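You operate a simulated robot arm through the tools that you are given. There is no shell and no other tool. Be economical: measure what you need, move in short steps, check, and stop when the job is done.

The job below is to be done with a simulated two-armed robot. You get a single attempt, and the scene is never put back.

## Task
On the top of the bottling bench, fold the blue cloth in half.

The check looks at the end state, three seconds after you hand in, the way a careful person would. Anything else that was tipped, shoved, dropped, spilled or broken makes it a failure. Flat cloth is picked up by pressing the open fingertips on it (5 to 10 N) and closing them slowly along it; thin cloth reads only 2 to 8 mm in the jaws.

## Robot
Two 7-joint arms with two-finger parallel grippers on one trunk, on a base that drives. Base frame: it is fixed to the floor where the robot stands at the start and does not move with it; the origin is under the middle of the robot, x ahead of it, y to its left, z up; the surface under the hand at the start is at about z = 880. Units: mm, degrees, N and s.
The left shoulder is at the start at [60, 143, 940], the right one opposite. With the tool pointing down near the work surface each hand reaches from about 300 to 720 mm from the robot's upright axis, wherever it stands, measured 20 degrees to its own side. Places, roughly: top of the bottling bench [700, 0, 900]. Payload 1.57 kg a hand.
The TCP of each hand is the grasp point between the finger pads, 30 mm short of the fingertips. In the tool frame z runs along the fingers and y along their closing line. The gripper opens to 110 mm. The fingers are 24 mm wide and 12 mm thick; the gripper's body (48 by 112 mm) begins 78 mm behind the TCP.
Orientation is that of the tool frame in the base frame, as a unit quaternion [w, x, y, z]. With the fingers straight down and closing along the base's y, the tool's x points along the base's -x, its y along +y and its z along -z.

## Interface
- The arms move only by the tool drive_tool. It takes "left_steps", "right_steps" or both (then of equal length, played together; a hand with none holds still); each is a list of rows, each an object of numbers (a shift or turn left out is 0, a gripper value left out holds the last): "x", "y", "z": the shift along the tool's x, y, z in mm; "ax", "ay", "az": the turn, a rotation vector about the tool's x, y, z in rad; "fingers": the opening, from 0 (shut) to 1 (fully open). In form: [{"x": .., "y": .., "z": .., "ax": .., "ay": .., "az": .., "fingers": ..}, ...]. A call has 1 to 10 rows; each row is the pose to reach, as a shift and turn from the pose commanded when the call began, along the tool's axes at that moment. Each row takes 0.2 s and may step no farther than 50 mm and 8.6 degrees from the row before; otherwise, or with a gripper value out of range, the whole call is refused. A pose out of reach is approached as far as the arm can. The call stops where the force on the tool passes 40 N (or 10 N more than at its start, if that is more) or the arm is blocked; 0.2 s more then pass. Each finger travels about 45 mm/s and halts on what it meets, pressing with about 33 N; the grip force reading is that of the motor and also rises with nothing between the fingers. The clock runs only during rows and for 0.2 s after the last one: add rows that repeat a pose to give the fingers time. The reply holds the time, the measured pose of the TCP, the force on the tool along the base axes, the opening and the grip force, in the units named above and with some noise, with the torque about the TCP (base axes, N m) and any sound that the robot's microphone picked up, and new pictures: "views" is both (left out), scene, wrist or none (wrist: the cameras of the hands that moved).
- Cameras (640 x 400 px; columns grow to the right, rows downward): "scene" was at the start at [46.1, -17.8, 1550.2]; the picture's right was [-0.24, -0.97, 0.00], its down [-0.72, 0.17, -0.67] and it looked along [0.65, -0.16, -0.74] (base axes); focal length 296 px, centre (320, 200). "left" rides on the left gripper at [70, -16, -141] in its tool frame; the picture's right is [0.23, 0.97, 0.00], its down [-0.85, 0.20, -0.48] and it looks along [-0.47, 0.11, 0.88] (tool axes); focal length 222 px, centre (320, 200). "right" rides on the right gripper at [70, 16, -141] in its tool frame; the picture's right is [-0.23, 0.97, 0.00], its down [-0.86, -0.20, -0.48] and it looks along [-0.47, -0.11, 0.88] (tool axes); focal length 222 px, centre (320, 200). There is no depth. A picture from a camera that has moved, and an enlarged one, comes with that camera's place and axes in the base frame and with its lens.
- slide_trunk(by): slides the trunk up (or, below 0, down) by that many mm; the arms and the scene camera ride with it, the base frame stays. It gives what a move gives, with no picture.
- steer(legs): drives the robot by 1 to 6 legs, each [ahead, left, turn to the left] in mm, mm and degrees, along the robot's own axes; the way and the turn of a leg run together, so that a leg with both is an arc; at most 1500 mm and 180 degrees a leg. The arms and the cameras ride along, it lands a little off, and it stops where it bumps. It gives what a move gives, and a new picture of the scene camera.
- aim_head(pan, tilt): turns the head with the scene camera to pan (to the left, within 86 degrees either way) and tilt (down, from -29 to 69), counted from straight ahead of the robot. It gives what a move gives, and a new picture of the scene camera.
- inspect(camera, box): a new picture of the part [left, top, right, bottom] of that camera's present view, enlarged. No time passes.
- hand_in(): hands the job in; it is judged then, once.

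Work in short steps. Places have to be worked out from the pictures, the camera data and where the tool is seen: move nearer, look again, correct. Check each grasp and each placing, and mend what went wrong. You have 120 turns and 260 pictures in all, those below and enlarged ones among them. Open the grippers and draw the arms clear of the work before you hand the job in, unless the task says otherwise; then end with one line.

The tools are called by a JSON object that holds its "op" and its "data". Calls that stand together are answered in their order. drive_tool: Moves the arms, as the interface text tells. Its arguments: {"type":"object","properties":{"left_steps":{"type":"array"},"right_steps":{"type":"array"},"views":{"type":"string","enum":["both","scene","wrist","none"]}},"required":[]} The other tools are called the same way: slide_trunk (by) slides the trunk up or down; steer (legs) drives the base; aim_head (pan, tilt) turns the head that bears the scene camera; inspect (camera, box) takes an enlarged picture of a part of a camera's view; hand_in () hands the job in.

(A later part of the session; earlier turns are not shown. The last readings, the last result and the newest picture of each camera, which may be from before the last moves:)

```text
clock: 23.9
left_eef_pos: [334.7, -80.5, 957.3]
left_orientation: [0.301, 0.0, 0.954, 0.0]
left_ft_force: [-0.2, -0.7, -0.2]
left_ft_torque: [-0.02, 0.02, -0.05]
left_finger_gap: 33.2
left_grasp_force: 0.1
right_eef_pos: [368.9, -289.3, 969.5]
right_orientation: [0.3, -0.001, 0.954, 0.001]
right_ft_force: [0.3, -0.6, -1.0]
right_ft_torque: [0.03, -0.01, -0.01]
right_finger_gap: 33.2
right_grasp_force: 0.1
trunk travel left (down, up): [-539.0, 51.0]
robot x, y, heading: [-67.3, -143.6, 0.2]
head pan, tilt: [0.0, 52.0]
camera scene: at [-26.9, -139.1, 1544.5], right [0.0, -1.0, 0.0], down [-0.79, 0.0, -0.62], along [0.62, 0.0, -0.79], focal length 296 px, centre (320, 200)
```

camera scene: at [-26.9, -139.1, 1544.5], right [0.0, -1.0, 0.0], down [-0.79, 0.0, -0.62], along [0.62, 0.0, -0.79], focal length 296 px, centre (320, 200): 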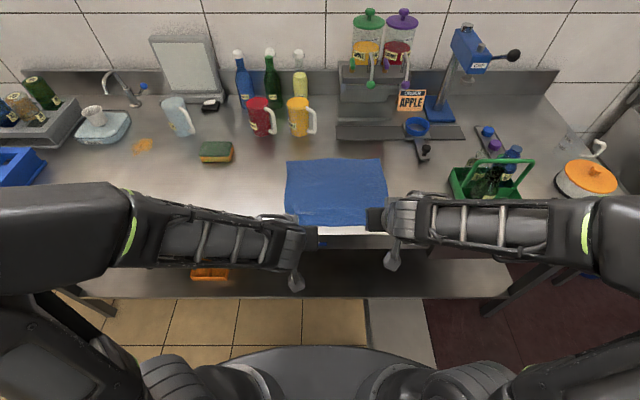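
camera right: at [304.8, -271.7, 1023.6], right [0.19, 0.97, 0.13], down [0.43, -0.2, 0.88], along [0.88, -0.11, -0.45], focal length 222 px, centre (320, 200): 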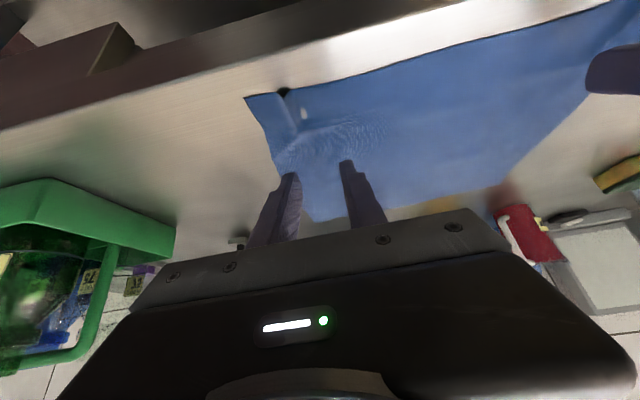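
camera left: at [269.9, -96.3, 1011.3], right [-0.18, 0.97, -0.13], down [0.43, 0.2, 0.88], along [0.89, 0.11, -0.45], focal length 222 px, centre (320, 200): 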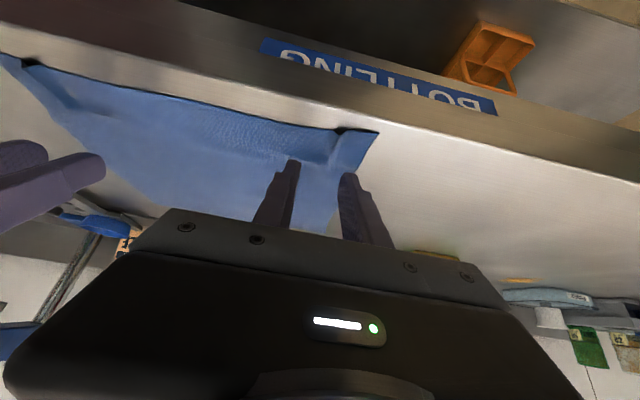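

I'll move both tilted hands to just above the hem (left TCP 401,−75,935; right 408,−296,935).

{"op": "drive_tool", "data": {"left_steps": [{"x": -25, "y": 3, "z": 20}, {"x": -41.7, "y": 5.5, "z": 40}, {"x": -41.7, "y": 5.5, "z": 56}, {"x": -41.7, "y": 5.5, "z": 56}], "right_steps": [{"x": -6, "y": -3, "z": 20}, {"x": -12.2, "y": -6.7, "z": 35}, {"x": -12.2, "y": -6.7, "z": 50.6}, {"x": -12.2, "y": -6.7, "z": 50.6}]}}

```text
clock: 24.9
left_eef_pos: [400.7, -74.4, 935.7]
left_orientation: [0.3, 0.0, 0.954, 0.0]
left_ft_force: [0.3, -0.1, 0.5]
left_ft_torque: [0.01, -0.02, -0.04]
left_finger_gap: 33.2
left_grasp_force: 0.0
right_eef_pos: [407.5, -295.4, 934.8]
right_orientation: [0.3, 0.001, 0.954, 0.0]
right_ft_force: [0.6, -0.2, -1.0]
right_ft_torque: [0.04, 0.01, -0.04]
right_finger_gap: 32.9
right_grasp_force: 0.1
trunk travel left (down, up): [-539.0, 51.0]
robot x, y, heading: [-74.6, -140.4, 0.2]
head pan, tilt: [0.0, 52.0]
camera scene: at [-25.5, -139.0, 1544.5], right [0.0, -1.0, 0.0], down [-0.79, 0.0, -0.62], along [0.62, 0.0, -0.79], focal length 296 px, centre (320, 200)
camera right: at [271.1, -279.0, 1010.9], right [0.19, 0.97, 0.13], down [0.43, -0.2, 0.88], along [0.88, -0.11, -0.45], focal length 222 px, centre (320, 200)
camera left: at [263.6, -90.3, 1011.0], right [-0.19, 0.97, -0.13], down [0.43, 0.2, 0.88], along [0.89, 0.11, -0.45], focal length 222 px, centre (320, 200)
```

scene: 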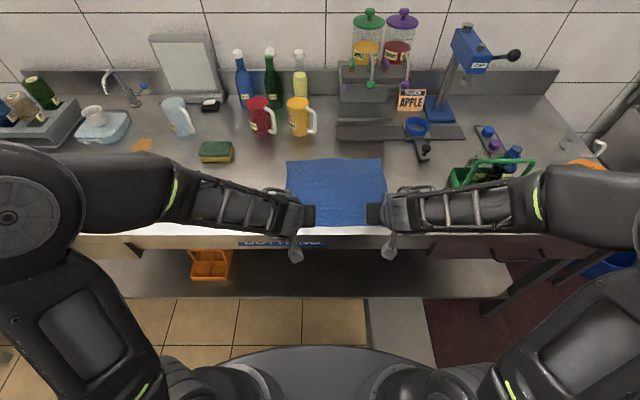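
right: 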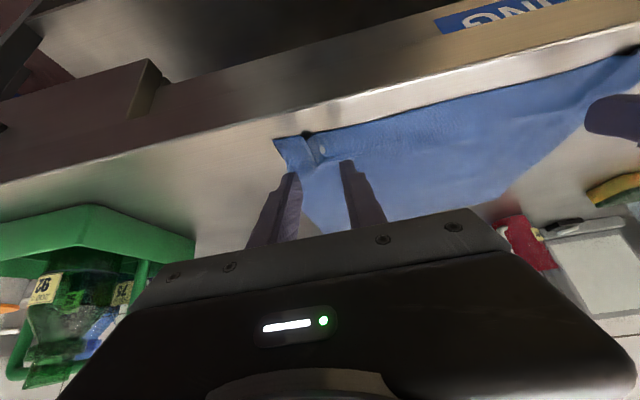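
left: 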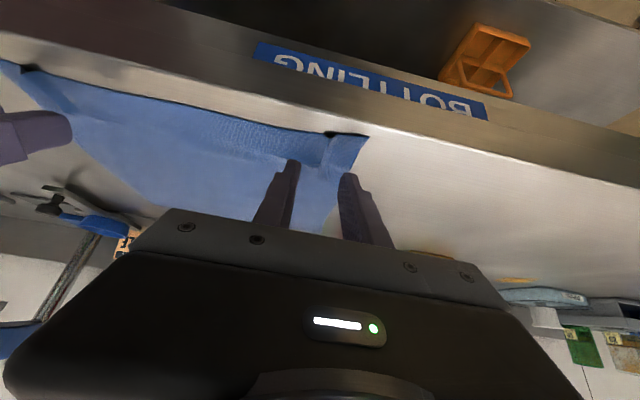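

The alignment is good and the hem edge at the pinch is x≈403. I'll lower by 21 mm, then creep to contact.

{"op": "drive_tool", "data": {"left_steps": [{"x": 6, "z": 8.6}, {"x": 12, "z": 17.2}, {"x": 12.6, "z": 18}], "right_steps": [{"x": 6, "z": 8.6}, {"x": 12, "z": 17.2}, {"x": 12, "z": 17.2}], "views": "none"}}

{"op": "drive_tool", "data": {"left_steps": [{"x": 0.57, "z": 0.82}, {"x": 0.57, "z": 0.82}], "right_steps": [{"x": 0.57, "z": 0.82}, {"x": 0.57, "z": 0.82}], "views": "none"}}

```text
clock: 25.7
left_eef_pos: [401.1, -76.4, 912.9]
left_orientation: [0.302, 0.001, 0.953, -0.001]
left_ft_force: [0.7, -0.4, 0.2]
left_ft_torque: [-0.02, -0.02, -0.02]
left_finger_gap: 33.3
left_grasp_force: 0.1
right_eef_pos: [408.1, -295.3, 913.9]
right_orientation: [0.3, 0.001, 0.954, -0.001]
right_ft_force: [0.4, -0.3, -0.4]
right_ft_torque: [0.01, -0.01, 0.0]
right_finger_gap: 33.3
right_grasp_force: 0.1
trunk travel left (down, up): [-539.0, 51.0]
robot x, y, heading: [-69.0, -137.7, 0.0]
head pan, tilt: [0.0, 52.0]
```

```text
clock: 26.3
left_eef_pos: [400.9, -76.8, 912.6]
left_orientation: [0.302, 0.001, 0.953, 0.0]
left_ft_force: [-1.0, -0.7, 6.1]
left_ft_torque: [-0.03, -0.02, -0.01]
left_finger_gap: 33.2
left_grasp_force: 0.1
right_eef_pos: [408.1, -296.6, 912.4]
right_orientation: [0.301, 0.0, 0.954, 0.0]
right_ft_force: [0.3, -0.2, 0.7]
right_ft_torque: [-0.01, -0.02, -0.01]
right_finger_gap: 32.9
right_grasp_force: 0.1
trunk travel left (down, up): [-539.0, 51.0]
robot x, y, heading: [-72.9, -135.0, 0.1]
head pan, tilt: [0.0, 52.0]
```

Left presses with 6 N. The right needs a little more.

{"op": "drive_tool", "data": {"left_steps": [{"x": 0.1, "z": 0.1}], "right_steps": [{"x": 0.5, "z": 0.75}], "views": "none"}}

```text
clock: 26.7
left_eef_pos: [400.9, -76.8, 913.3]
left_orientation: [0.301, 0.0, 0.954, -0.001]
left_ft_force: [2.5, -0.2, 4.8]
left_ft_torque: [-0.02, -0.07, 0.02]
left_finger_gap: 32.8
left_grasp_force: 0.2
right_eef_pos: [407.6, -296.0, 913.2]
right_orientation: [0.301, 0.0, 0.954, 0.0]
right_ft_force: [-1.7, 0.8, 7.1]
right_ft_torque: [0.06, 0.02, -0.01]
right_finger_gap: 32.7
right_grasp_force: 0.1
trunk travel left (down, up): [-539.0, 51.0]
robot x, y, heading: [-66.4, -140.5, -0.1]
head pan, tilt: [0.0, 52.0]
```

Both press within 5–7 N, so I'll close slowly.

{"op": "drive_tool", "data": {"left_steps": [{"x": 0.15, "z": 0.2, "fingers": 0.27}, {"x": 0.15, "z": 0.2, "fingers": 0.24}, {"x": 0.15, "z": 0.2, "fingers": 0.21}, {"x": 0.15, "z": 0.2, "fingers": 0.18}, {"x": 0.15, "z": 0.2, "fingers": 0.15}, {"x": 0.15, "z": 0.2, "fingers": 0.12}, {"x": 0.15, "z": 0.2, "fingers": 0.09}, {"x": 0.15, "z": 0.2, "fingers": 0.06}, {"x": 0.15, "z": 0.2, "fingers": 0.03}, {"x": 0.15, "z": 0.2, "fingers": 0.0}], "right_steps": [{"fingers": 0.27}, {"fingers": 0.24}, {"fingers": 0.21}, {"fingers": 0.18}, {"fingers": 0.15}, {"fingers": 0.12}, {"fingers": 0.09}, {"fingers": 0.06}, {"fingers": 0.03}, {"fingers": 0.0}]}}

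{"op": "inspect", "data": {"camera": "left", "box": [240, 80, 400, 240]}}

{"op": "inspect", "data": {"camera": "right", "box": [240, 80, 400, 240]}}

```text
clock: 28.9
left_eef_pos: [399.9, -77.0, 913.6]
left_orientation: [0.301, 0.001, 0.954, -0.002]
left_ft_force: [0.7, -11.2, 5.7]
left_ft_torque: [-0.34, -0.04, -0.09]
left_finger_gap: 2.1
left_grasp_force: 23.6
right_eef_pos: [408.7, -294.0, 913.1]
right_orientation: [0.301, -0.001, 0.954, 0.001]
right_ft_force: [0.4, 11.1, 13.0]
right_ft_torque: [0.32, -0.1, 0.07]
right_finger_gap: 2.3
right_grasp_force: 23.1
trunk travel left (down, up): [-539.0, 51.0]
robot x, y, heading: [-71.8, -139.1, -0.3]
head pan, tilt: [0.0, 52.0]
camera scene: at [-26.4, -138.8, 1544.5], right [0.0, -1.0, 0.0], down [-0.79, 0.0, -0.62], along [0.62, 0.0, -0.79], focal length 296 px, centre (320, 200)
camera right: at [270.6, -278.4, 988.5], right [0.18, 0.97, 0.13], down [0.43, -0.2, 0.88], along [0.89, -0.11, -0.45], focal length 222 px, centre (320, 200)
camera left: at [262.3, -91.6, 988.2], right [-0.18, 0.97, -0.13], down [0.43, 0.2, 0.88], along [0.89, 0.1, -0.45], focal length 222 px, centre (320, 200)
```

scene: 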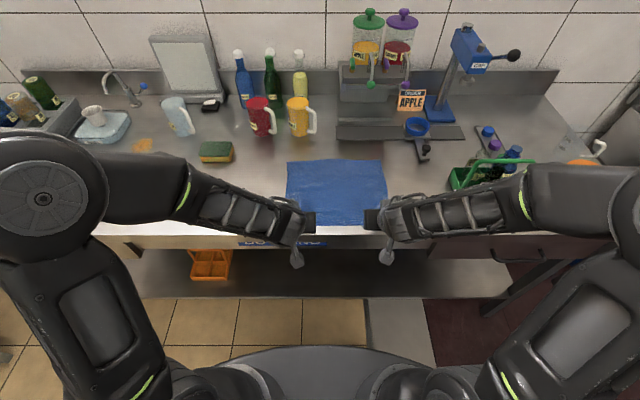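
right: 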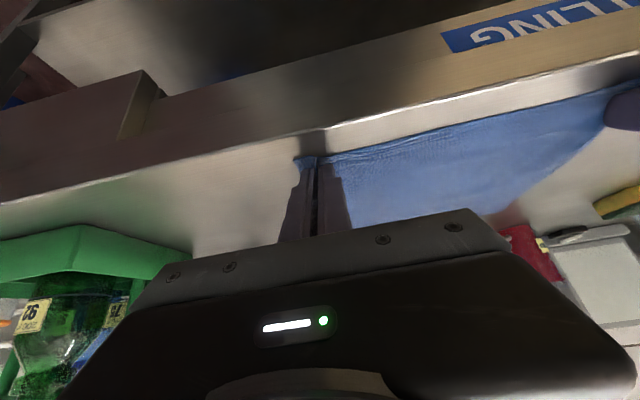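
left: 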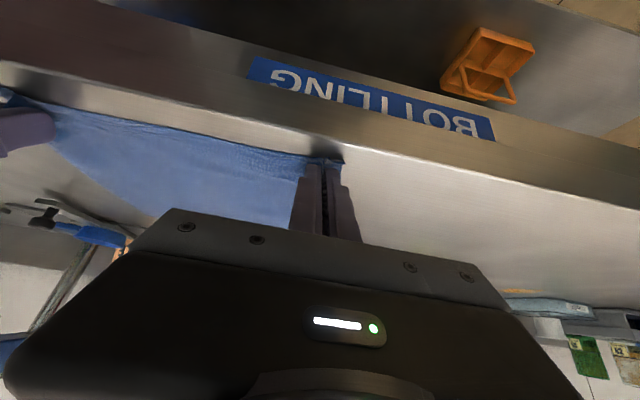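

```text
2.50 times, centred on (320, 160) of left
camera zoom: at [262.3, -91.6, 988.2], right [-0.18, 0.97, -0.13], down [0.43, 0.2, 0.88], along [0.89, 0.1, -0.45], focal length 555 px, centre (320, 300)
```

zoom: 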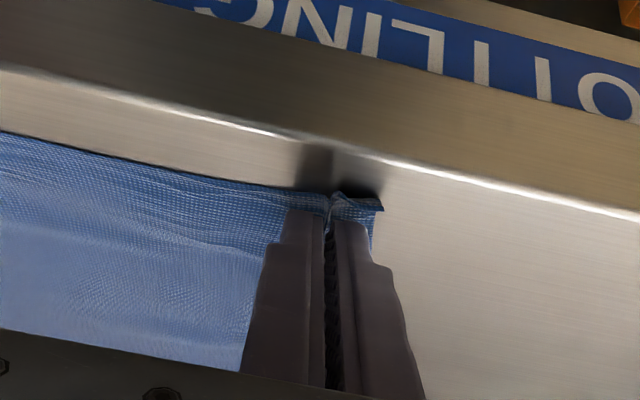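

```text
2.50 times, centred on (320, 160) of right
camera zoom: at [270.6, -278.4, 988.5], right [0.18, 0.97, 0.13], down [0.43, -0.2, 0.88], along [0.89, -0.11, -0.45], focal length 555 px, centre (320, 300)
```

zoom: 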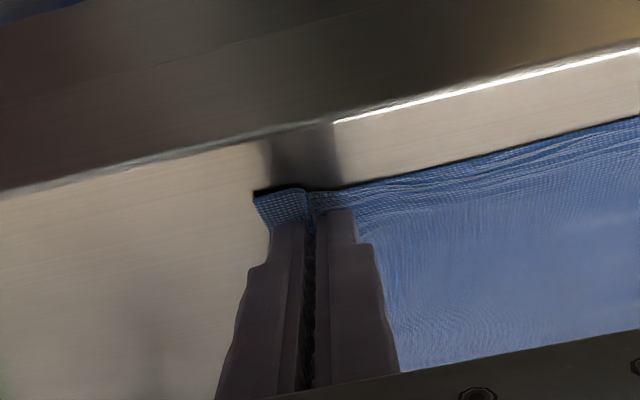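

Both hands hold the hem within a few mm of the edge. Now a taut arc: lift, move forward and rotate the fingers with the fold (35°→15°).

{"op": "drive_tool", "data": {"left_steps": [{"x": -5.4, "y": -2, "z": -6}, {"x": -18.4, "y": -4, "z": -17.6}, {"x": -34.1, "y": -4, "z": -27.8, "ay": 0.035}, {"x": -50.5, "y": -4, "z": -36.4, "ay": 0.087}, {"x": -69, "y": -4, "z": -43.4, "ay": 0.122}, {"x": -88.9, "y": -4, "z": -48.1, "ay": 0.175}, {"x": -106.5, "y": -4, "z": -49.5, "ay": 0.227}, {"x": -123.7, "y": -4, "z": -48.6, "ay": 0.279}, {"x": -138.7, "y": -4, "z": -45.4, "ay": 0.314}, {"x": -151.2, "y": -4, "z": -40.5, "ay": 0.349}], "right_steps": [{"x": -5.4, "y": 2, "z": -6}, {"x": -18.4, "y": 4, "z": -17.6}, {"x": -34.1, "y": 4, "z": -27.8, "ay": 0.035}, {"x": -50.5, "y": 4, "z": -36.4, "ay": 0.087}, {"x": -69, "y": 4, "z": -43.4, "ay": 0.122}, {"x": -88.9, "y": 4, "z": -48.1, "ay": 0.175}, {"x": -106.5, "y": 4, "z": -49.5, "ay": 0.227}, {"x": -123.7, "y": 4, "z": -48.6, "ay": 0.279}, {"x": -138.7, "y": 4, "z": -45.4, "ay": 0.314}, {"x": -151.2, "y": 4, "z": -40.5, "ay": 0.349}]}}

```text
clock: 31.1
left_eef_pos: [502.9, -78.7, 1030.9]
left_orientation: [0.13, 0.0, 0.992, 0.001]
left_ft_force: [-0.5, -3.1, 0.4]
left_ft_torque: [-0.05, 0.02, 0.0]
left_finger_gap: 2.1
left_grasp_force: 23.7
right_eef_pos: [510.4, -293.4, 1029.6]
right_orientation: [0.129, 0.0, 0.992, 0.0]
right_ft_force: [0.6, 3.3, -0.6]
right_ft_torque: [0.04, 0.0, -0.03]
right_finger_gap: 1.9
right_grasp_force: 23.6
trunk travel left (down, up): [-539.0, 51.0]
robot x, y, heading: [-68.1, -141.3, -0.1]
head pan, tilt: [0.0, 52.0]
camera scene: at [-23.9, -139.1, 1544.4], right [0.0, -1.0, 0.0], down [-0.79, 0.0, -0.61], along [0.61, 0.0, -0.79], focal length 296 px, centre (320, 200)
camera right: at [407.7, -275.4, 1149.6], right [0.22, 0.97, 0.06], down [0.7, -0.2, 0.68], along [0.68, -0.11, -0.73], focal length 222 px, centre (320, 200)
camera left: at [399.2, -95.1, 1149.8], right [-0.22, 0.97, -0.06], down [0.7, 0.2, 0.68], along [0.68, 0.11, -0.73], focal length 222 px, centre (320, 200)
```

scene: 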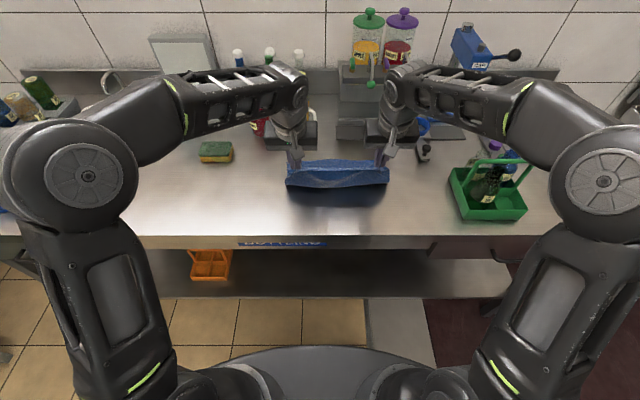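
right: 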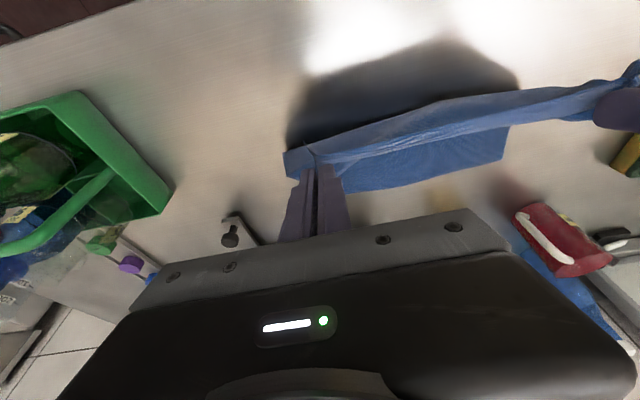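
left: 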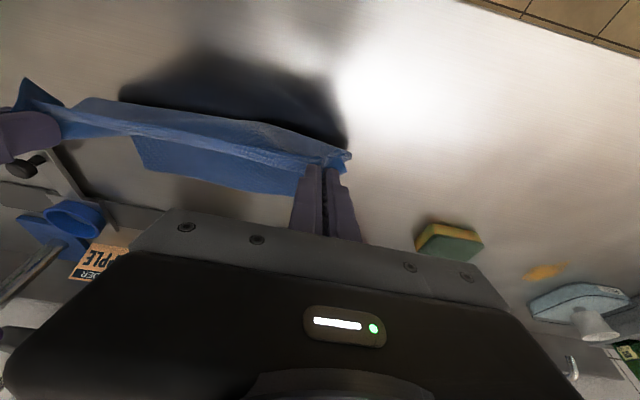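

The arc is good: the hem is up and the far half still lies flat. I'll drive the base 70 mm forward to carry the hem over the fold line and regain reach.

{"op": "steer", "data": {"legs": [[70, 0, 0]]}}

{"op": "inspect", "data": {"camera": "scene", "box": [240, 110, 440, 235]}}

{"op": "inspect", "data": {"camera": "left", "box": [0, 0, 640, 400]}}

```text
clock: 32.1
left_eef_pos: [573.5, -79.1, 1029.9]
left_orientation: [0.13, 0.001, 0.992, -0.001]
left_ft_force: [0.2, -3.2, 0.2]
left_ft_torque: [-0.13, 0.01, 0.02]
left_finger_gap: 1.8
left_grasp_force: 23.1
right_eef_pos: [580.0, -293.1, 1031.9]
right_orientation: [0.13, 0.001, 0.992, -0.001]
right_ft_force: [-0.4, 2.8, -0.3]
right_ft_torque: [0.06, 0.05, -0.04]
right_finger_gap: 2.1
right_grasp_force: 23.9
trunk travel left (down, up): [-539.0, 51.0]
robot x, y, heading: [1.2, -140.8, -0.3]
head pan, tilt: [0.0, 52.0]
camera scene: at [47.0, -139.2, 1544.3], right [0.0, -1.0, 0.0], down [-0.79, 0.0, -0.61], along [0.61, 0.0, -0.79], focal length 296 px, centre (320, 200)
```

scene: 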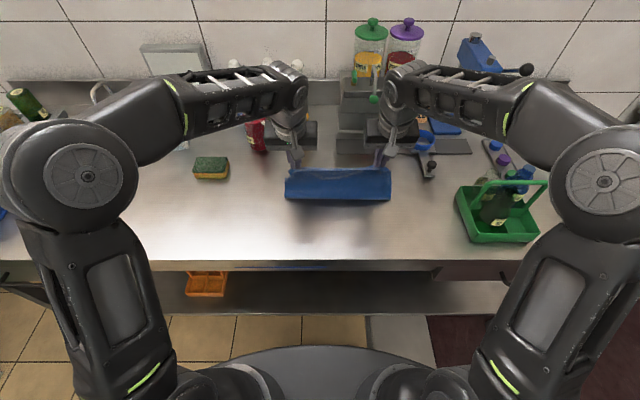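

```text
3.20 times, centred on (340, 172) of scene
camera zoom: at [47.0, -139.2, 1544.3], right [0.0, -1.0, 0.0], down [-0.79, 0.0, -0.61], along [0.61, 0.0, -0.79], focal length 946 px, centre (256, 288)
```

zoom: 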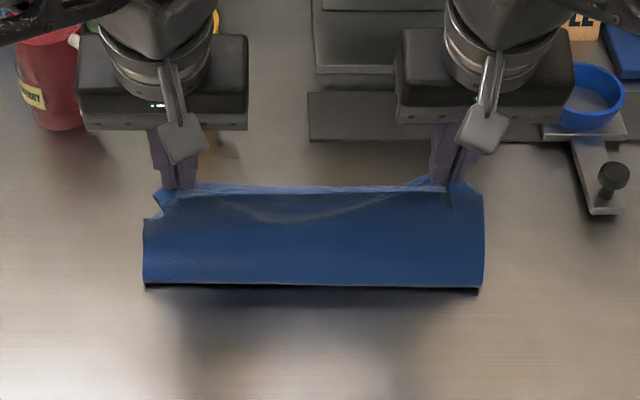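

```text
1.00 times, centred on (320, 200) of left (not enlarged: the box is as wide or as high as the picture)
camera zoom: at [469.7, -95.4, 1149.5], right [-0.22, 0.97, -0.06], down [0.7, 0.2, 0.68], along [0.68, 0.11, -0.73], focal length 222 px, centre (320, 200)
```

zoom: 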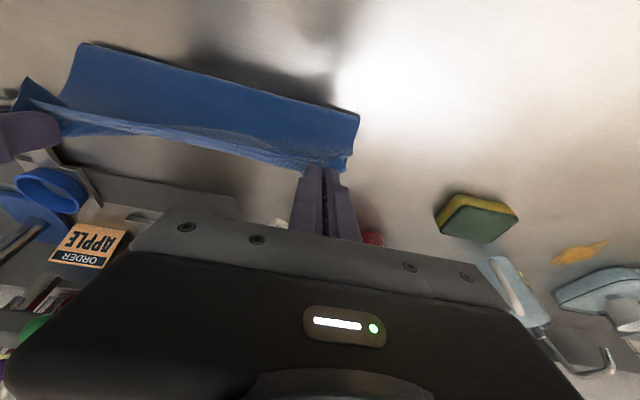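

With limp hanging cloth, being high and far forward makes the fold roll too far (about x 560 instead of 535). I'll step the hands back and lower to reset the fold line, then approach on a lower diagonal path.

{"op": "drive_tool", "data": {"left_steps": [{"x": 15, "z": -2}, {"x": 30.3, "z": -2.9}, {"x": 46.6, "z": 0}, {"x": 61.7, "z": 6.2}, {"x": 69, "z": 8}, {"x": 69, "z": 8}], "right_steps": [{"x": 15, "z": -2}, {"x": 30.3, "z": -2.9}, {"x": 46.6, "z": 0}, {"x": 61.7, "z": 6.2}, {"x": 71, "z": 8}, {"x": 71, "z": 8}]}}

{"op": "inspect", "data": {"camera": "scene", "box": [240, 110, 440, 235]}}

```text
clock: 33.5
left_eef_pos: [507.3, -80.0, 1005.4]
left_orientation: [0.131, 0.001, 0.991, 0.0]
left_ft_force: [0.2, -3.8, -0.4]
left_ft_torque: [-0.12, 0.01, 0.01]
left_finger_gap: 2.0
left_grasp_force: 23.5
right_eef_pos: [512.5, -292.7, 1004.3]
right_orientation: [0.131, 0.0, 0.991, -0.001]
right_ft_force: [-0.1, 2.8, 0.0]
right_ft_torque: [0.08, 0.03, -0.04]
right_finger_gap: 2.0
right_grasp_force: 23.6
trunk travel left (down, up): [-539.0, 51.0]
robot x, y, heading: [0.4, -137.4, -0.2]
head pan, tilt: [0.0, 52.0]
camera scene: at [45.2, -139.2, 1544.4], right [0.0, -1.0, 0.0], down [-0.79, 0.0, -0.62], along [0.62, 0.0, -0.79], focal length 296 px, centre (320, 200)
camera right: at [409.9, -275.6, 1123.5], right [0.22, 0.97, 0.06], down [0.7, -0.2, 0.68], along [0.68, -0.11, -0.73], focal length 222 px, centre (320, 200)
camera left: at [404.2, -95.1, 1124.1], right [-0.22, 0.97, -0.06], down [0.7, 0.2, 0.68], along [0.68, 0.11, -0.73], focal length 222 px, centre (320, 200)
```

scene: 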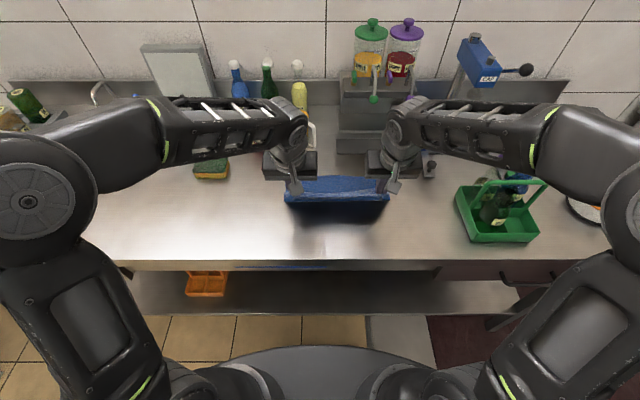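
right: 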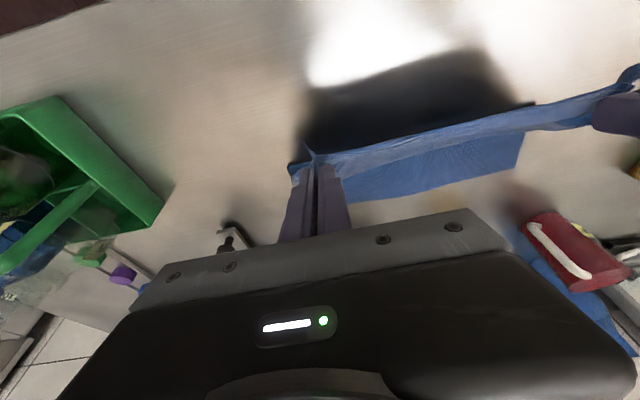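
left: 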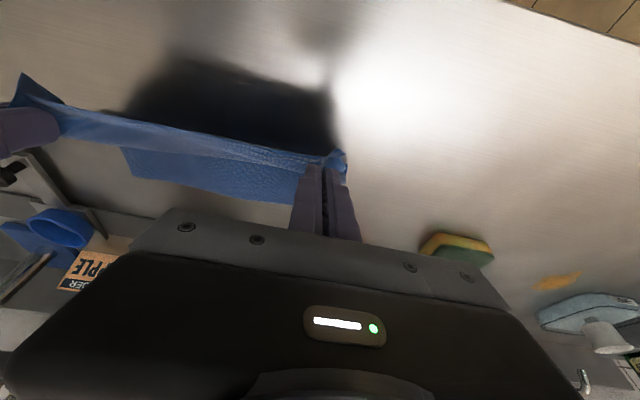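

```text
3.20 times, centred on (340, 172) of scene
camera zoom: at [45.2, -139.2, 1544.4], right [0.0, -1.0, 0.0], down [-0.79, 0.0, -0.62], along [0.62, 0.0, -0.79], focal length 946 px, centre (256, 288)
```

zoom: 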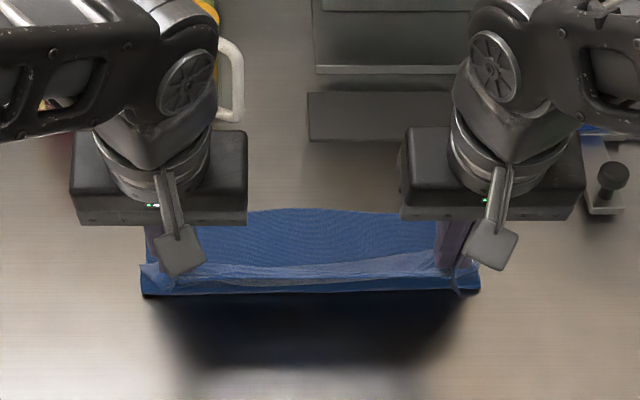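

The far edge is undisturbed at x≈663. I'll go forward again on a low diagonal (x + h ≈ 650) while rotating the fingers to −6°.

{"op": "drive_tool", "data": {"left_steps": [{"x": -16.2, "z": 1.2, "ay": 0.035}, {"x": -32.8, "z": 3.8, "ay": 0.087}, {"x": -45.4, "z": 11.4, "ay": 0.122}, {"x": -55.9, "z": 22.6, "ay": 0.157}, {"x": -64.9, "z": 35.6, "ay": 0.192}, {"x": -73.7, "z": 49.6, "ay": 0.227}, {"x": -82.3, "z": 63.6, "ay": 0.262}, {"x": -91, "z": 77.6, "ay": 0.297}, {"x": -100, "z": 90.7, "ay": 0.332}, {"x": -109.2, "z": 102.9, "ay": 0.367}], "right_steps": [{"x": -15.6, "z": 1.2, "ay": 0.035}, {"x": -31.6, "z": 3.8, "ay": 0.087}, {"x": -43.6, "z": 11.4, "ay": 0.122}, {"x": -53.5, "z": 22.6, "ay": 0.157}, {"x": -61.9, "z": 35.6, "ay": 0.192}, {"x": -70.1, "z": 49.6, "ay": 0.227}, {"x": -78.1, "z": 63.6, "ay": 0.262}, {"x": -86.2, "z": 77.6, "ay": 0.297}, {"x": -94.6, "z": 90.7, "ay": 0.332}, {"x": -103.2, "z": 102.9, "ay": 0.367}]}}

{"op": "inspect", "data": {"camera": "scene", "box": [240, 110, 440, 235]}}

{"op": "inspect", "data": {"camera": "left", "box": [200, 60, 400, 220]}}

```text
clock: 35.7
left_eef_pos: [633.8, -79.8, 940.0]
left_orientation: [-0.044, 0.001, 0.999, 0.0]
left_ft_force: [-0.4, -2.9, 0.3]
left_ft_torque: [-0.07, -0.05, 0.04]
left_finger_gap: 2.0
left_grasp_force: 23.8
left hand out of reach, approached as far as the arm can: row 10
right_eef_pos: [638.1, -291.8, 932.0]
right_orientation: [-0.053, 0.001, 0.999, 0.0]
right_ft_force: [0.1, 2.8, -0.4]
right_ft_torque: [0.07, 0.01, -0.04]
right_finger_gap: 1.8
right_grasp_force: 23.5
trunk travel left (down, up): [-539.0, 51.0]
robot x, y, heading: [2.6, -143.0, -0.3]
head pan, tilt: [0.0, 52.0]
camera scene: at [45.3, -139.0, 1544.5], right [0.0, -1.0, 0.0], down [-0.79, 0.0, -0.62], along [0.62, 0.0, -0.79], focal length 296 px, centre (320, 200)
camera right: at [586.4, -275.7, 1080.6], right [0.23, 0.97, -0.02], down [0.9, -0.2, 0.38], along [0.37, -0.11, -0.92], focal length 222 px, centre (320, 200)
camera left: at [577.0, -95.5, 1086.8], right [-0.22, 0.97, 0.02], down [0.89, 0.2, 0.4], along [0.39, 0.11, -0.92], focal length 222 px, centre (320, 200)
```

scene: 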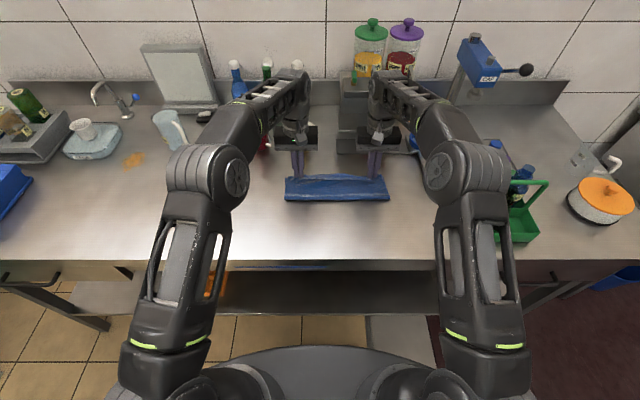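
right: 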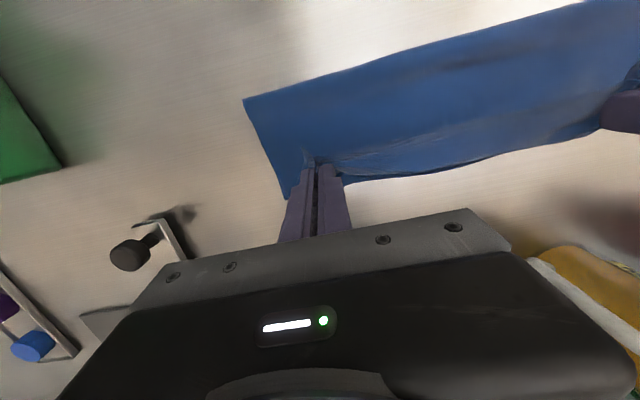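
left: 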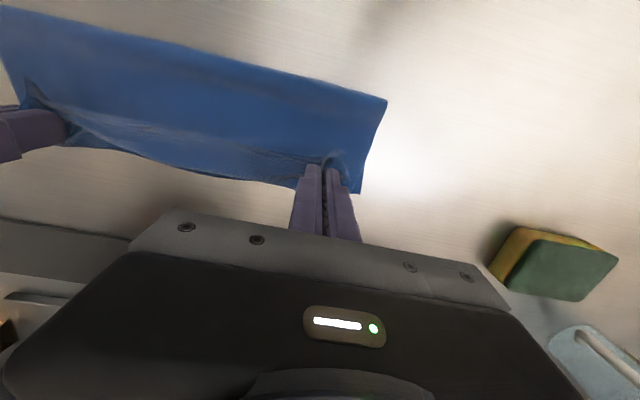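

```text
3.20 times, centred on (340, 172) of scene
camera zoom: at [45.3, -139.0, 1544.5], right [0.0, -1.0, 0.0], down [-0.79, 0.0, -0.62], along [0.62, 0.0, -0.79], focal length 946 px, centre (256, 288)
```

zoom: 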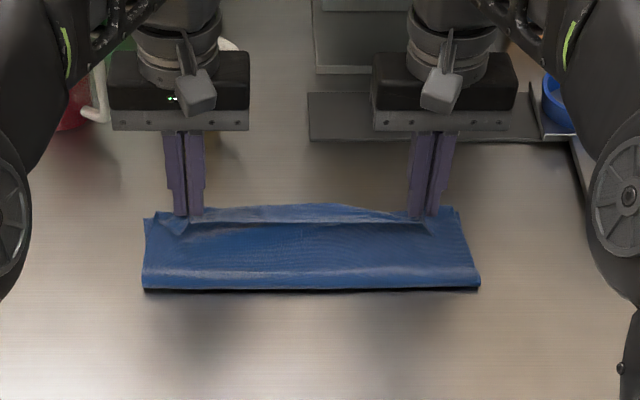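

```text
2.50 times, centred on (300, 140) of left
camera zoom: at [577.0, -95.5, 1086.8], right [-0.22, 0.97, 0.02], down [0.89, 0.2, 0.4], along [0.39, 0.11, -0.92], focal length 555 px, centre (370, 350)
```

zoom: 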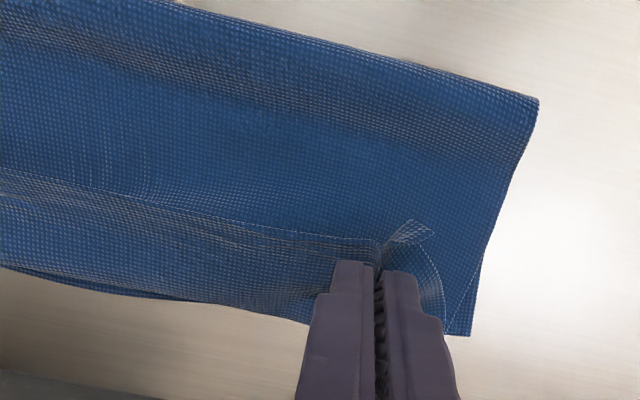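

The hem still curls forward because the downward fingers hold it at the wrong angle. A far-to-near fold lets the fingers rotate almost 90° in the natural direction as the base backs away, so I'll unfold and switch to that. First I'll reverse this arc.

{"op": "drive_tool", "data": {"left_steps": [{"x": 12, "z": -18.8}, {"x": 29.6, "z": -42.1}, {"x": 51.5, "z": -59.9, "ay": -0.05}, {"x": 73, "z": -72.8, "ay": -0.1}, {"x": 93.7, "z": -78.6, "ay": -0.1}, {"x": 113.8, "z": -78.5, "ay": -0.1}, {"x": 133.7, "z": -76.4, "ay": -0.1}, {"x": 153.1, "z": -69.4, "ay": -0.1}, {"x": 167.3, "z": -60.9, "ay": -0.1}, {"x": 178.4, "z": -51.6, "ay": -0.1}], "right_steps": [{"x": 12, "z": -18.8}, {"x": 29.6, "z": -42.1}, {"x": 51.5, "z": -59.9, "ay": -0.05}, {"x": 73, "z": -72.8, "ay": -0.1}, {"x": 93.7, "z": -78.6, "ay": -0.1}, {"x": 113.8, "z": -78.5, "ay": -0.1}, {"x": 133.7, "z": -76.4, "ay": -0.1}, {"x": 153.1, "z": -69.4, "ay": -0.1}, {"x": 167.3, "z": -60.9, "ay": -0.1}, {"x": 178.4, "z": -51.6, "ay": -0.1}], "views": "none"}}

```text
clock: 37.9
left_eef_pos: [460.4, -80.6, 1010.7]
left_orientation: [-0.002, 0.0, 1.0, 0.0]
left_ft_force: [-0.5, -3.2, -0.7]
left_ft_torque: [-0.07, -0.01, 0.05]
left_finger_gap: 1.9
left_grasp_force: 23.6
left hand out of reach, approached as far as the arm can: row 1, 2
right_eef_pos: [466.7, -292.9, 1000.9]
right_orientation: [-0.003, 0.0, 1.0, 0.0]
right_ft_force: [-0.2, 2.6, -0.2]
right_ft_torque: [0.09, 0.0, -0.08]
right_finger_gap: 2.0
right_grasp_force: 23.3
trunk travel left (down, up): [-539.0, 51.0]
robot x, y, heading: [-1.2, -140.5, -0.0]
head pan, tilt: [0.0, 52.0]
```

Now I'll lay the near edge back down flat, slightly pulled taut.

{"op": "drive_tool", "data": {"left_steps": [{"x": 10, "z": 15}, {"x": 19, "z": 30}, {"x": 27, "z": 45}, {"x": 34, "z": 58}, {"x": 40, "z": 70}, {"x": 44, "z": 80}, {"x": 47, "z": 88}, {"x": 49, "z": 94}, {"x": 50, "z": 96}, {"x": 50, "z": 96}], "right_steps": [{"x": 10, "z": 13}, {"x": 19, "z": 26}, {"x": 27, "z": 39}, {"x": 34, "z": 51}, {"x": 40, "z": 62}, {"x": 44, "z": 71}, {"x": 47, "z": 79}, {"x": 48, "z": 84}, {"x": 49, "z": 86}, {"x": 49, "z": 86}], "views": "none"}}

{"op": "drive_tool", "data": {"left_steps": [{"fingers": 0.05}, {"fingers": 0.15}, {"fingers": 0.25}, {"fingers": 0.35}, {"fingers": 0.35}, {"z": -30}, {"z": -70}, {"z": -110}], "right_steps": [{"fingers": 0.05}, {"fingers": 0.15}, {"fingers": 0.25}, {"fingers": 0.35}, {"fingers": 0.35}, {"z": -30}, {"z": -70}, {"z": -110}]}}

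{"op": "inspect", "data": {"camera": "scene", "box": [240, 140, 440, 265]}}

```text
clock: 40.1
left_eef_pos: [411.0, -78.9, 914.4]
left_orientation: [-0.002, 0.001, 1.0, 0.001]
left_ft_force: [0.6, -2.7, 4.9]
left_ft_torque: [-0.13, -0.07, 0.04]
left_finger_gap: 2.1
left_grasp_force: 23.5
right_eef_pos: [417.7, -292.0, 918.0]
right_orientation: [-0.004, 0.001, 1.0, 0.0]
right_ft_force: [-0.2, 3.4, 0.1]
right_ft_torque: [0.08, -0.01, -0.05]
right_finger_gap: 2.1
right_grasp_force: 23.6
trunk travel left (down, up): [-539.0, 51.0]
robot x, y, heading: [1.3, -136.0, -0.1]
head pan, tilt: [0.0, 52.0]
```

```text
clock: 41.9
left_eef_pos: [409.9, -79.4, 1025.1]
left_orientation: [-0.003, 0.001, 1.0, 0.0]
left_ft_force: [0.2, 0.1, -0.2]
left_ft_torque: [0.04, -0.04, 0.0]
left_finger_gap: 38.5
left_grasp_force: 0.0
right_eef_pos: [416.9, -292.6, 1027.7]
right_orientation: [-0.004, -0.001, 1.0, 0.0]
right_ft_force: [-0.1, 0.3, 0.0]
right_ft_torque: [-0.03, -0.02, -0.03]
right_finger_gap: 38.8
right_grasp_force: 0.1
trunk travel left (down, up): [-539.0, 51.0]
robot x, y, heading: [1.8, -140.8, -0.2]
head pan, tilt: [0.0, 52.0]
camera scene: at [44.1, -139.1, 1544.4], right [0.0, -1.0, 0.0], down [-0.79, 0.0, -0.62], along [0.62, 0.0, -0.79], focal length 296 px, centre (320, 200)
camera right: at [349.4, -275.4, 1170.0], right [0.23, 0.97, 0.0], down [0.86, -0.2, 0.47], along [0.46, -0.11, -0.88], focal length 222 px, centre (320, 200)
camera left: at [341.3, -95.0, 1166.7], right [-0.23, 0.97, 0.0], down [0.86, 0.2, 0.47], along [0.46, 0.11, -0.88], focal length 222 px, centre (320, 200)
```

scene: 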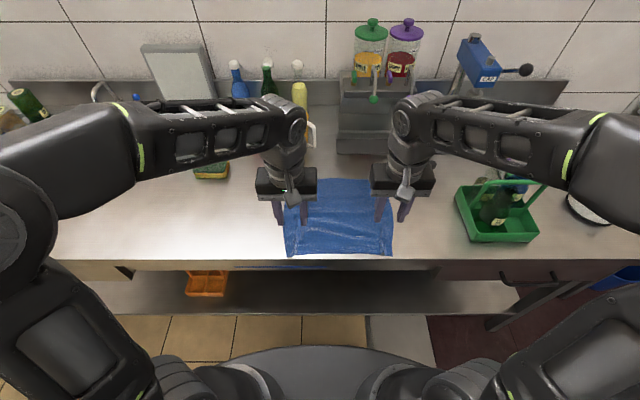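
right: 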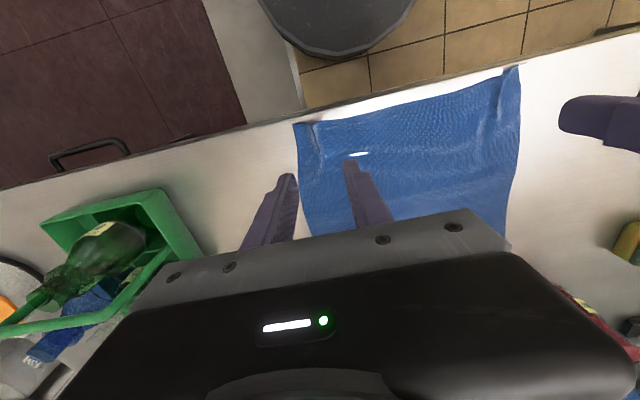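
left: 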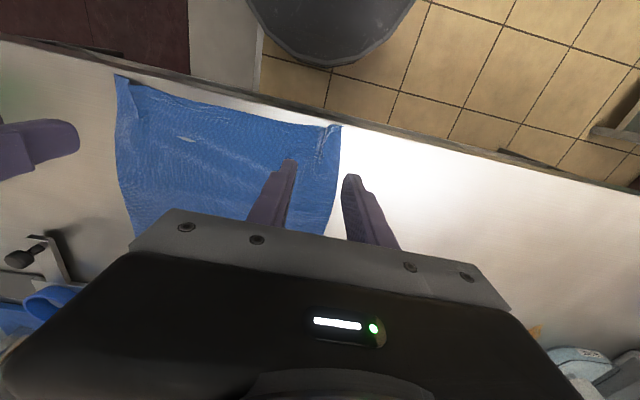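

```text
3.20 times, centred on (340, 202) of scene
camera zoom: at [44.1, -139.1, 1544.4], right [0.0, -1.0, 0.0], down [-0.79, 0.0, -0.62], along [0.62, 0.0, -0.79], focal length 946 px, centre (256, 192)
```

zoom: 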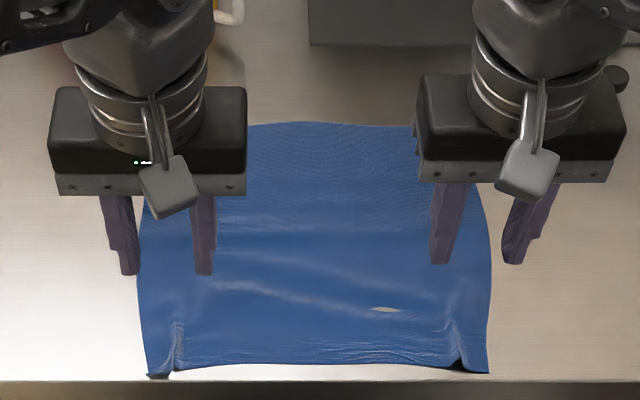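

The cloth is flat again (x about 388–648). I'll move both hands toward the far corners at height and look.

{"op": "drive_tool", "data": {"left_steps": [{"x": -45, "fingers": 0.3}, {"x": -90, "fingers": 0.3}, {"x": -135, "z": 15, "fingers": 0.3}, {"x": -175, "z": 40, "fingers": 0.3}, {"x": -205, "z": 55, "fingers": 0.3}, {"x": -205, "z": 55, "fingers": 0.3}], "right_steps": [{"x": -45, "fingers": 0.3}, {"x": -90, "fingers": 0.3}, {"x": -135, "z": 15, "fingers": 0.3}, {"x": -175, "z": 40, "fingers": 0.3}, {"x": -200, "z": 55, "fingers": 0.3}, {"x": -200, "z": 55, "fingers": 0.3}]}}

{"op": "inspect", "data": {"camera": "scene", "box": [240, 140, 440, 265]}}

```text
clock: 43.3
left_eef_pos: [616.3, -80.4, 968.5]
left_orientation: [-0.002, 0.001, 1.0, 0.0]
left_ft_force: [-0.8, -0.4, 0.2]
left_ft_torque: [-0.02, -0.01, 0.0]
left_finger_gap: 33.0
left_grasp_force: 0.1
right_eef_pos: [616.3, -292.8, 971.1]
right_orientation: [-0.002, 0.0, 1.0, 0.0]
right_ft_force: [0.0, -0.7, 0.3]
right_ft_torque: [-0.03, -0.01, -0.02]
right_finger_gap: 32.9
right_grasp_force: 0.0
trunk travel left (down, up): [-539.0, 51.0]
robot x, y, heading: [4.5, -139.1, -0.2]
head pan, tilt: [0.0, 52.0]
camera scene: at [44.2, -139.1, 1544.5], right [0.0, -1.0, 0.0], down [-0.79, 0.0, -0.62], along [0.62, 0.0, -0.79], focal length 296 px, centre (320, 200)
camera right: at [549.4, -276.1, 1112.5], right [0.23, 0.97, 0.0], down [0.86, -0.2, 0.47], along [0.46, -0.11, -0.88], focal length 222 px, centre (320, 200)
camera left: at [547.1, -95.5, 1110.4], right [-0.23, 0.97, 0.0], down [0.86, 0.2, 0.47], along [0.46, 0.11, -0.88], focal length 222 px, centre (320, 200)
```

scene: 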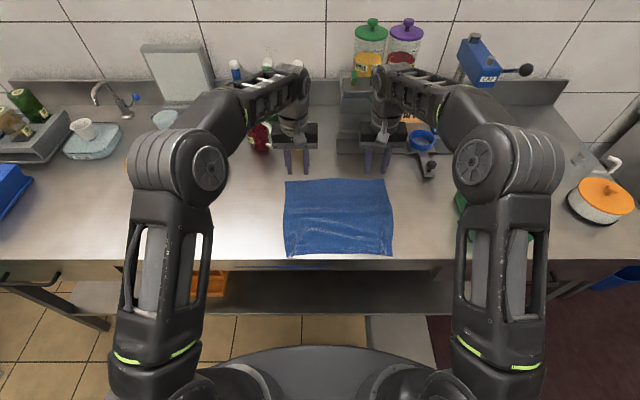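
right: 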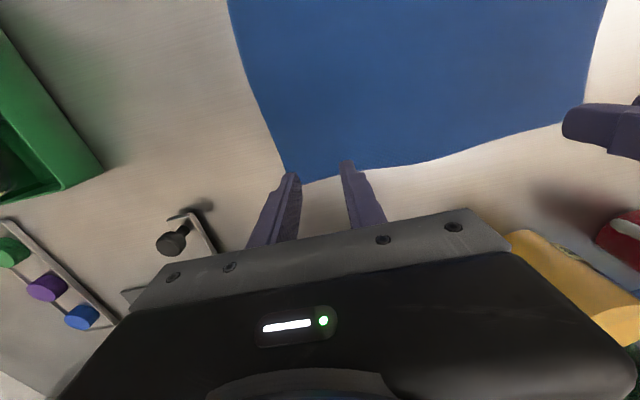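
left: 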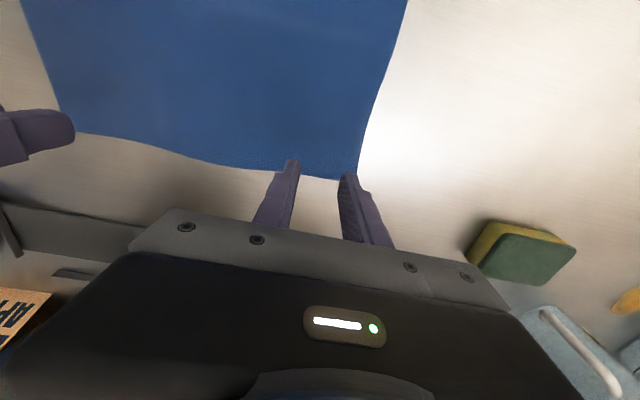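

```text
3.20 times, centred on (340, 202) of scene
camera zoom: at [44.2, -139.1, 1544.5], right [0.0, -1.0, 0.0], down [-0.79, 0.0, -0.62], along [0.62, 0.0, -0.79], focal length 946 px, centre (256, 192)
```

zoom: 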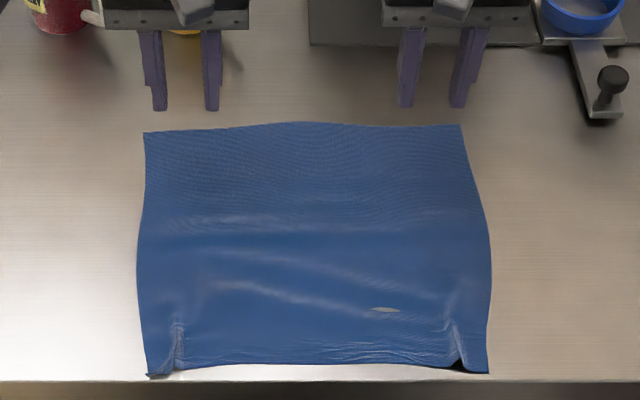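

The far corners are at about (634,−34) and (642,−334), but the near corners are puckered and pulled in about 20 mm each. I'll smooth those first: press closed fingertips on the corners and drag outward.

{"op": "drive_tool", "data": {"left_steps": [{"x": 45, "z": -20, "fingers": 0.0}, {"x": 90, "y": 4, "z": -20}, {"x": 135, "y": 8, "z": -20}, {"x": 180, "y": 12, "z": -10}, {"x": 216, "y": 13, "z": 10}, {"x": 216, "y": 13, "z": 40}, {"x": 216, "y": 13, "z": 50}], "right_steps": [{"x": 45, "z": -20, "fingers": 0.0}, {"x": 90, "y": -5, "z": -20}, {"x": 135, "y": -10, "z": -20}, {"x": 180, "y": -14, "z": -10}, {"x": 214, "y": -15, "z": 10}, {"x": 214, "y": -15, "z": 40}, {"x": 214, "y": -15, "z": 52}]}}

```text
clock: 44.9
left_eef_pos: [398.6, -66.2, 919.5]
left_orientation: [-0.002, 0.001, 1.0, 0.0]
left_ft_force: [0.2, 0.3, -0.4]
left_ft_torque: [-0.02, -0.04, 0.0]
left_finger_gap: 0.0
left_grasp_force: 21.7
right_eef_pos: [404.0, -306.9, 920.5]
right_orientation: [-0.002, 0.001, 1.0, 0.001]
right_ft_force: [0.4, -0.2, -1.3]
right_ft_torque: [0.01, -0.01, 0.0]
right_finger_gap: 0.1
right_grasp_force: 21.6
trunk travel left (down, up): [-539.0, 51.0]
robot x, y, heading: [-0.5, -140.1, 0.1]
head pan, tilt: [0.0, 52.0]
camera scene: at [44.4, -139.1, 1544.5], right [0.0, -1.0, 0.0], down [-0.79, 0.0, -0.62], along [0.62, 0.0, -0.79], focal length 296 px, centre (320, 200)
camera right: at [335.3, -290.0, 1062.2], right [0.23, 0.97, 0.0], down [0.86, -0.2, 0.47], along [0.46, -0.11, -0.88], focal length 222 px, centre (320, 200)
camera left: at [330.4, -82.4, 1060.9], right [-0.23, 0.97, 0.0], down [0.86, 0.2, 0.47], along [0.46, 0.11, -0.88], focal length 222 px, centre (320, 200)
```

scene: 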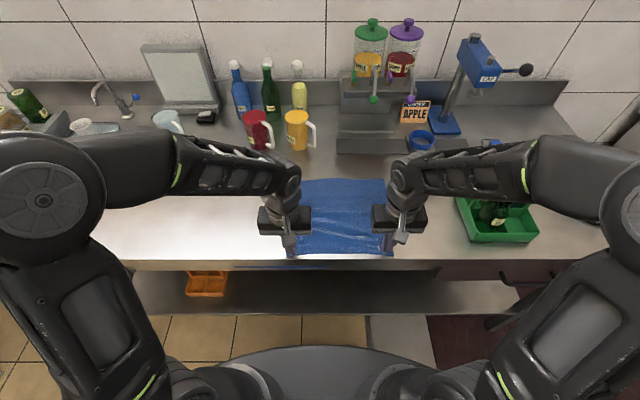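
right: 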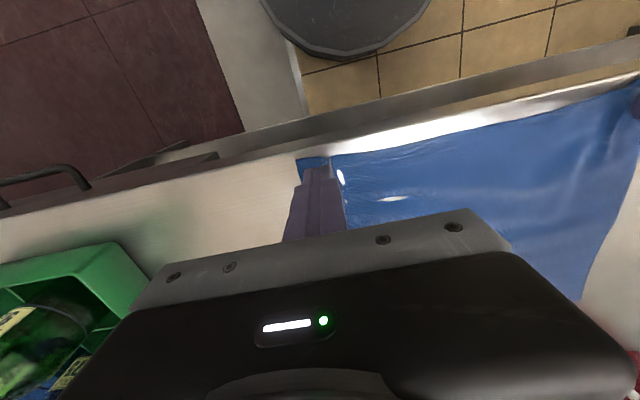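
left: 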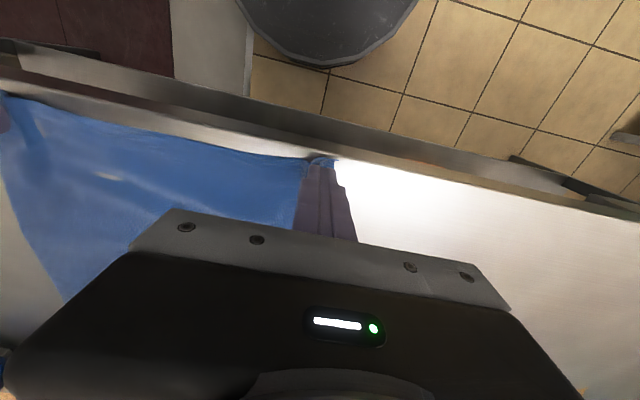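

The tips are just above the corners. I'll press down 8 mm and check the force.

{"op": "drive_tool", "data": {"left_steps": [{"z": 5}, {"z": 8}], "right_steps": [{"z": 5}, {"z": 8.5}], "views": "none"}}

```text
clock: 45.5
left_eef_pos: [398.1, -67.5, 910.9]
left_orientation: [-0.002, 0.0, 1.0, -0.001]
left_ft_force: [-0.6, -0.7, 3.7]
left_ft_torque: [-0.02, 0.03, -0.03]
left_finger_gap: 0.1
left_grasp_force: 21.2
right_eef_pos: [403.5, -306.7, 910.4]
right_orientation: [-0.003, 0.001, 1.0, -0.001]
right_ft_force: [-0.2, 0.0, 0.6]
right_ft_torque: [0.03, -0.01, 0.0]
right_finger_gap: 0.1
right_grasp_force: 21.3
trunk travel left (down, up): [-539.0, 51.0]
robot x, y, heading: [1.0, -140.0, 0.1]
head pan, tilt: [0.0, 52.0]
```

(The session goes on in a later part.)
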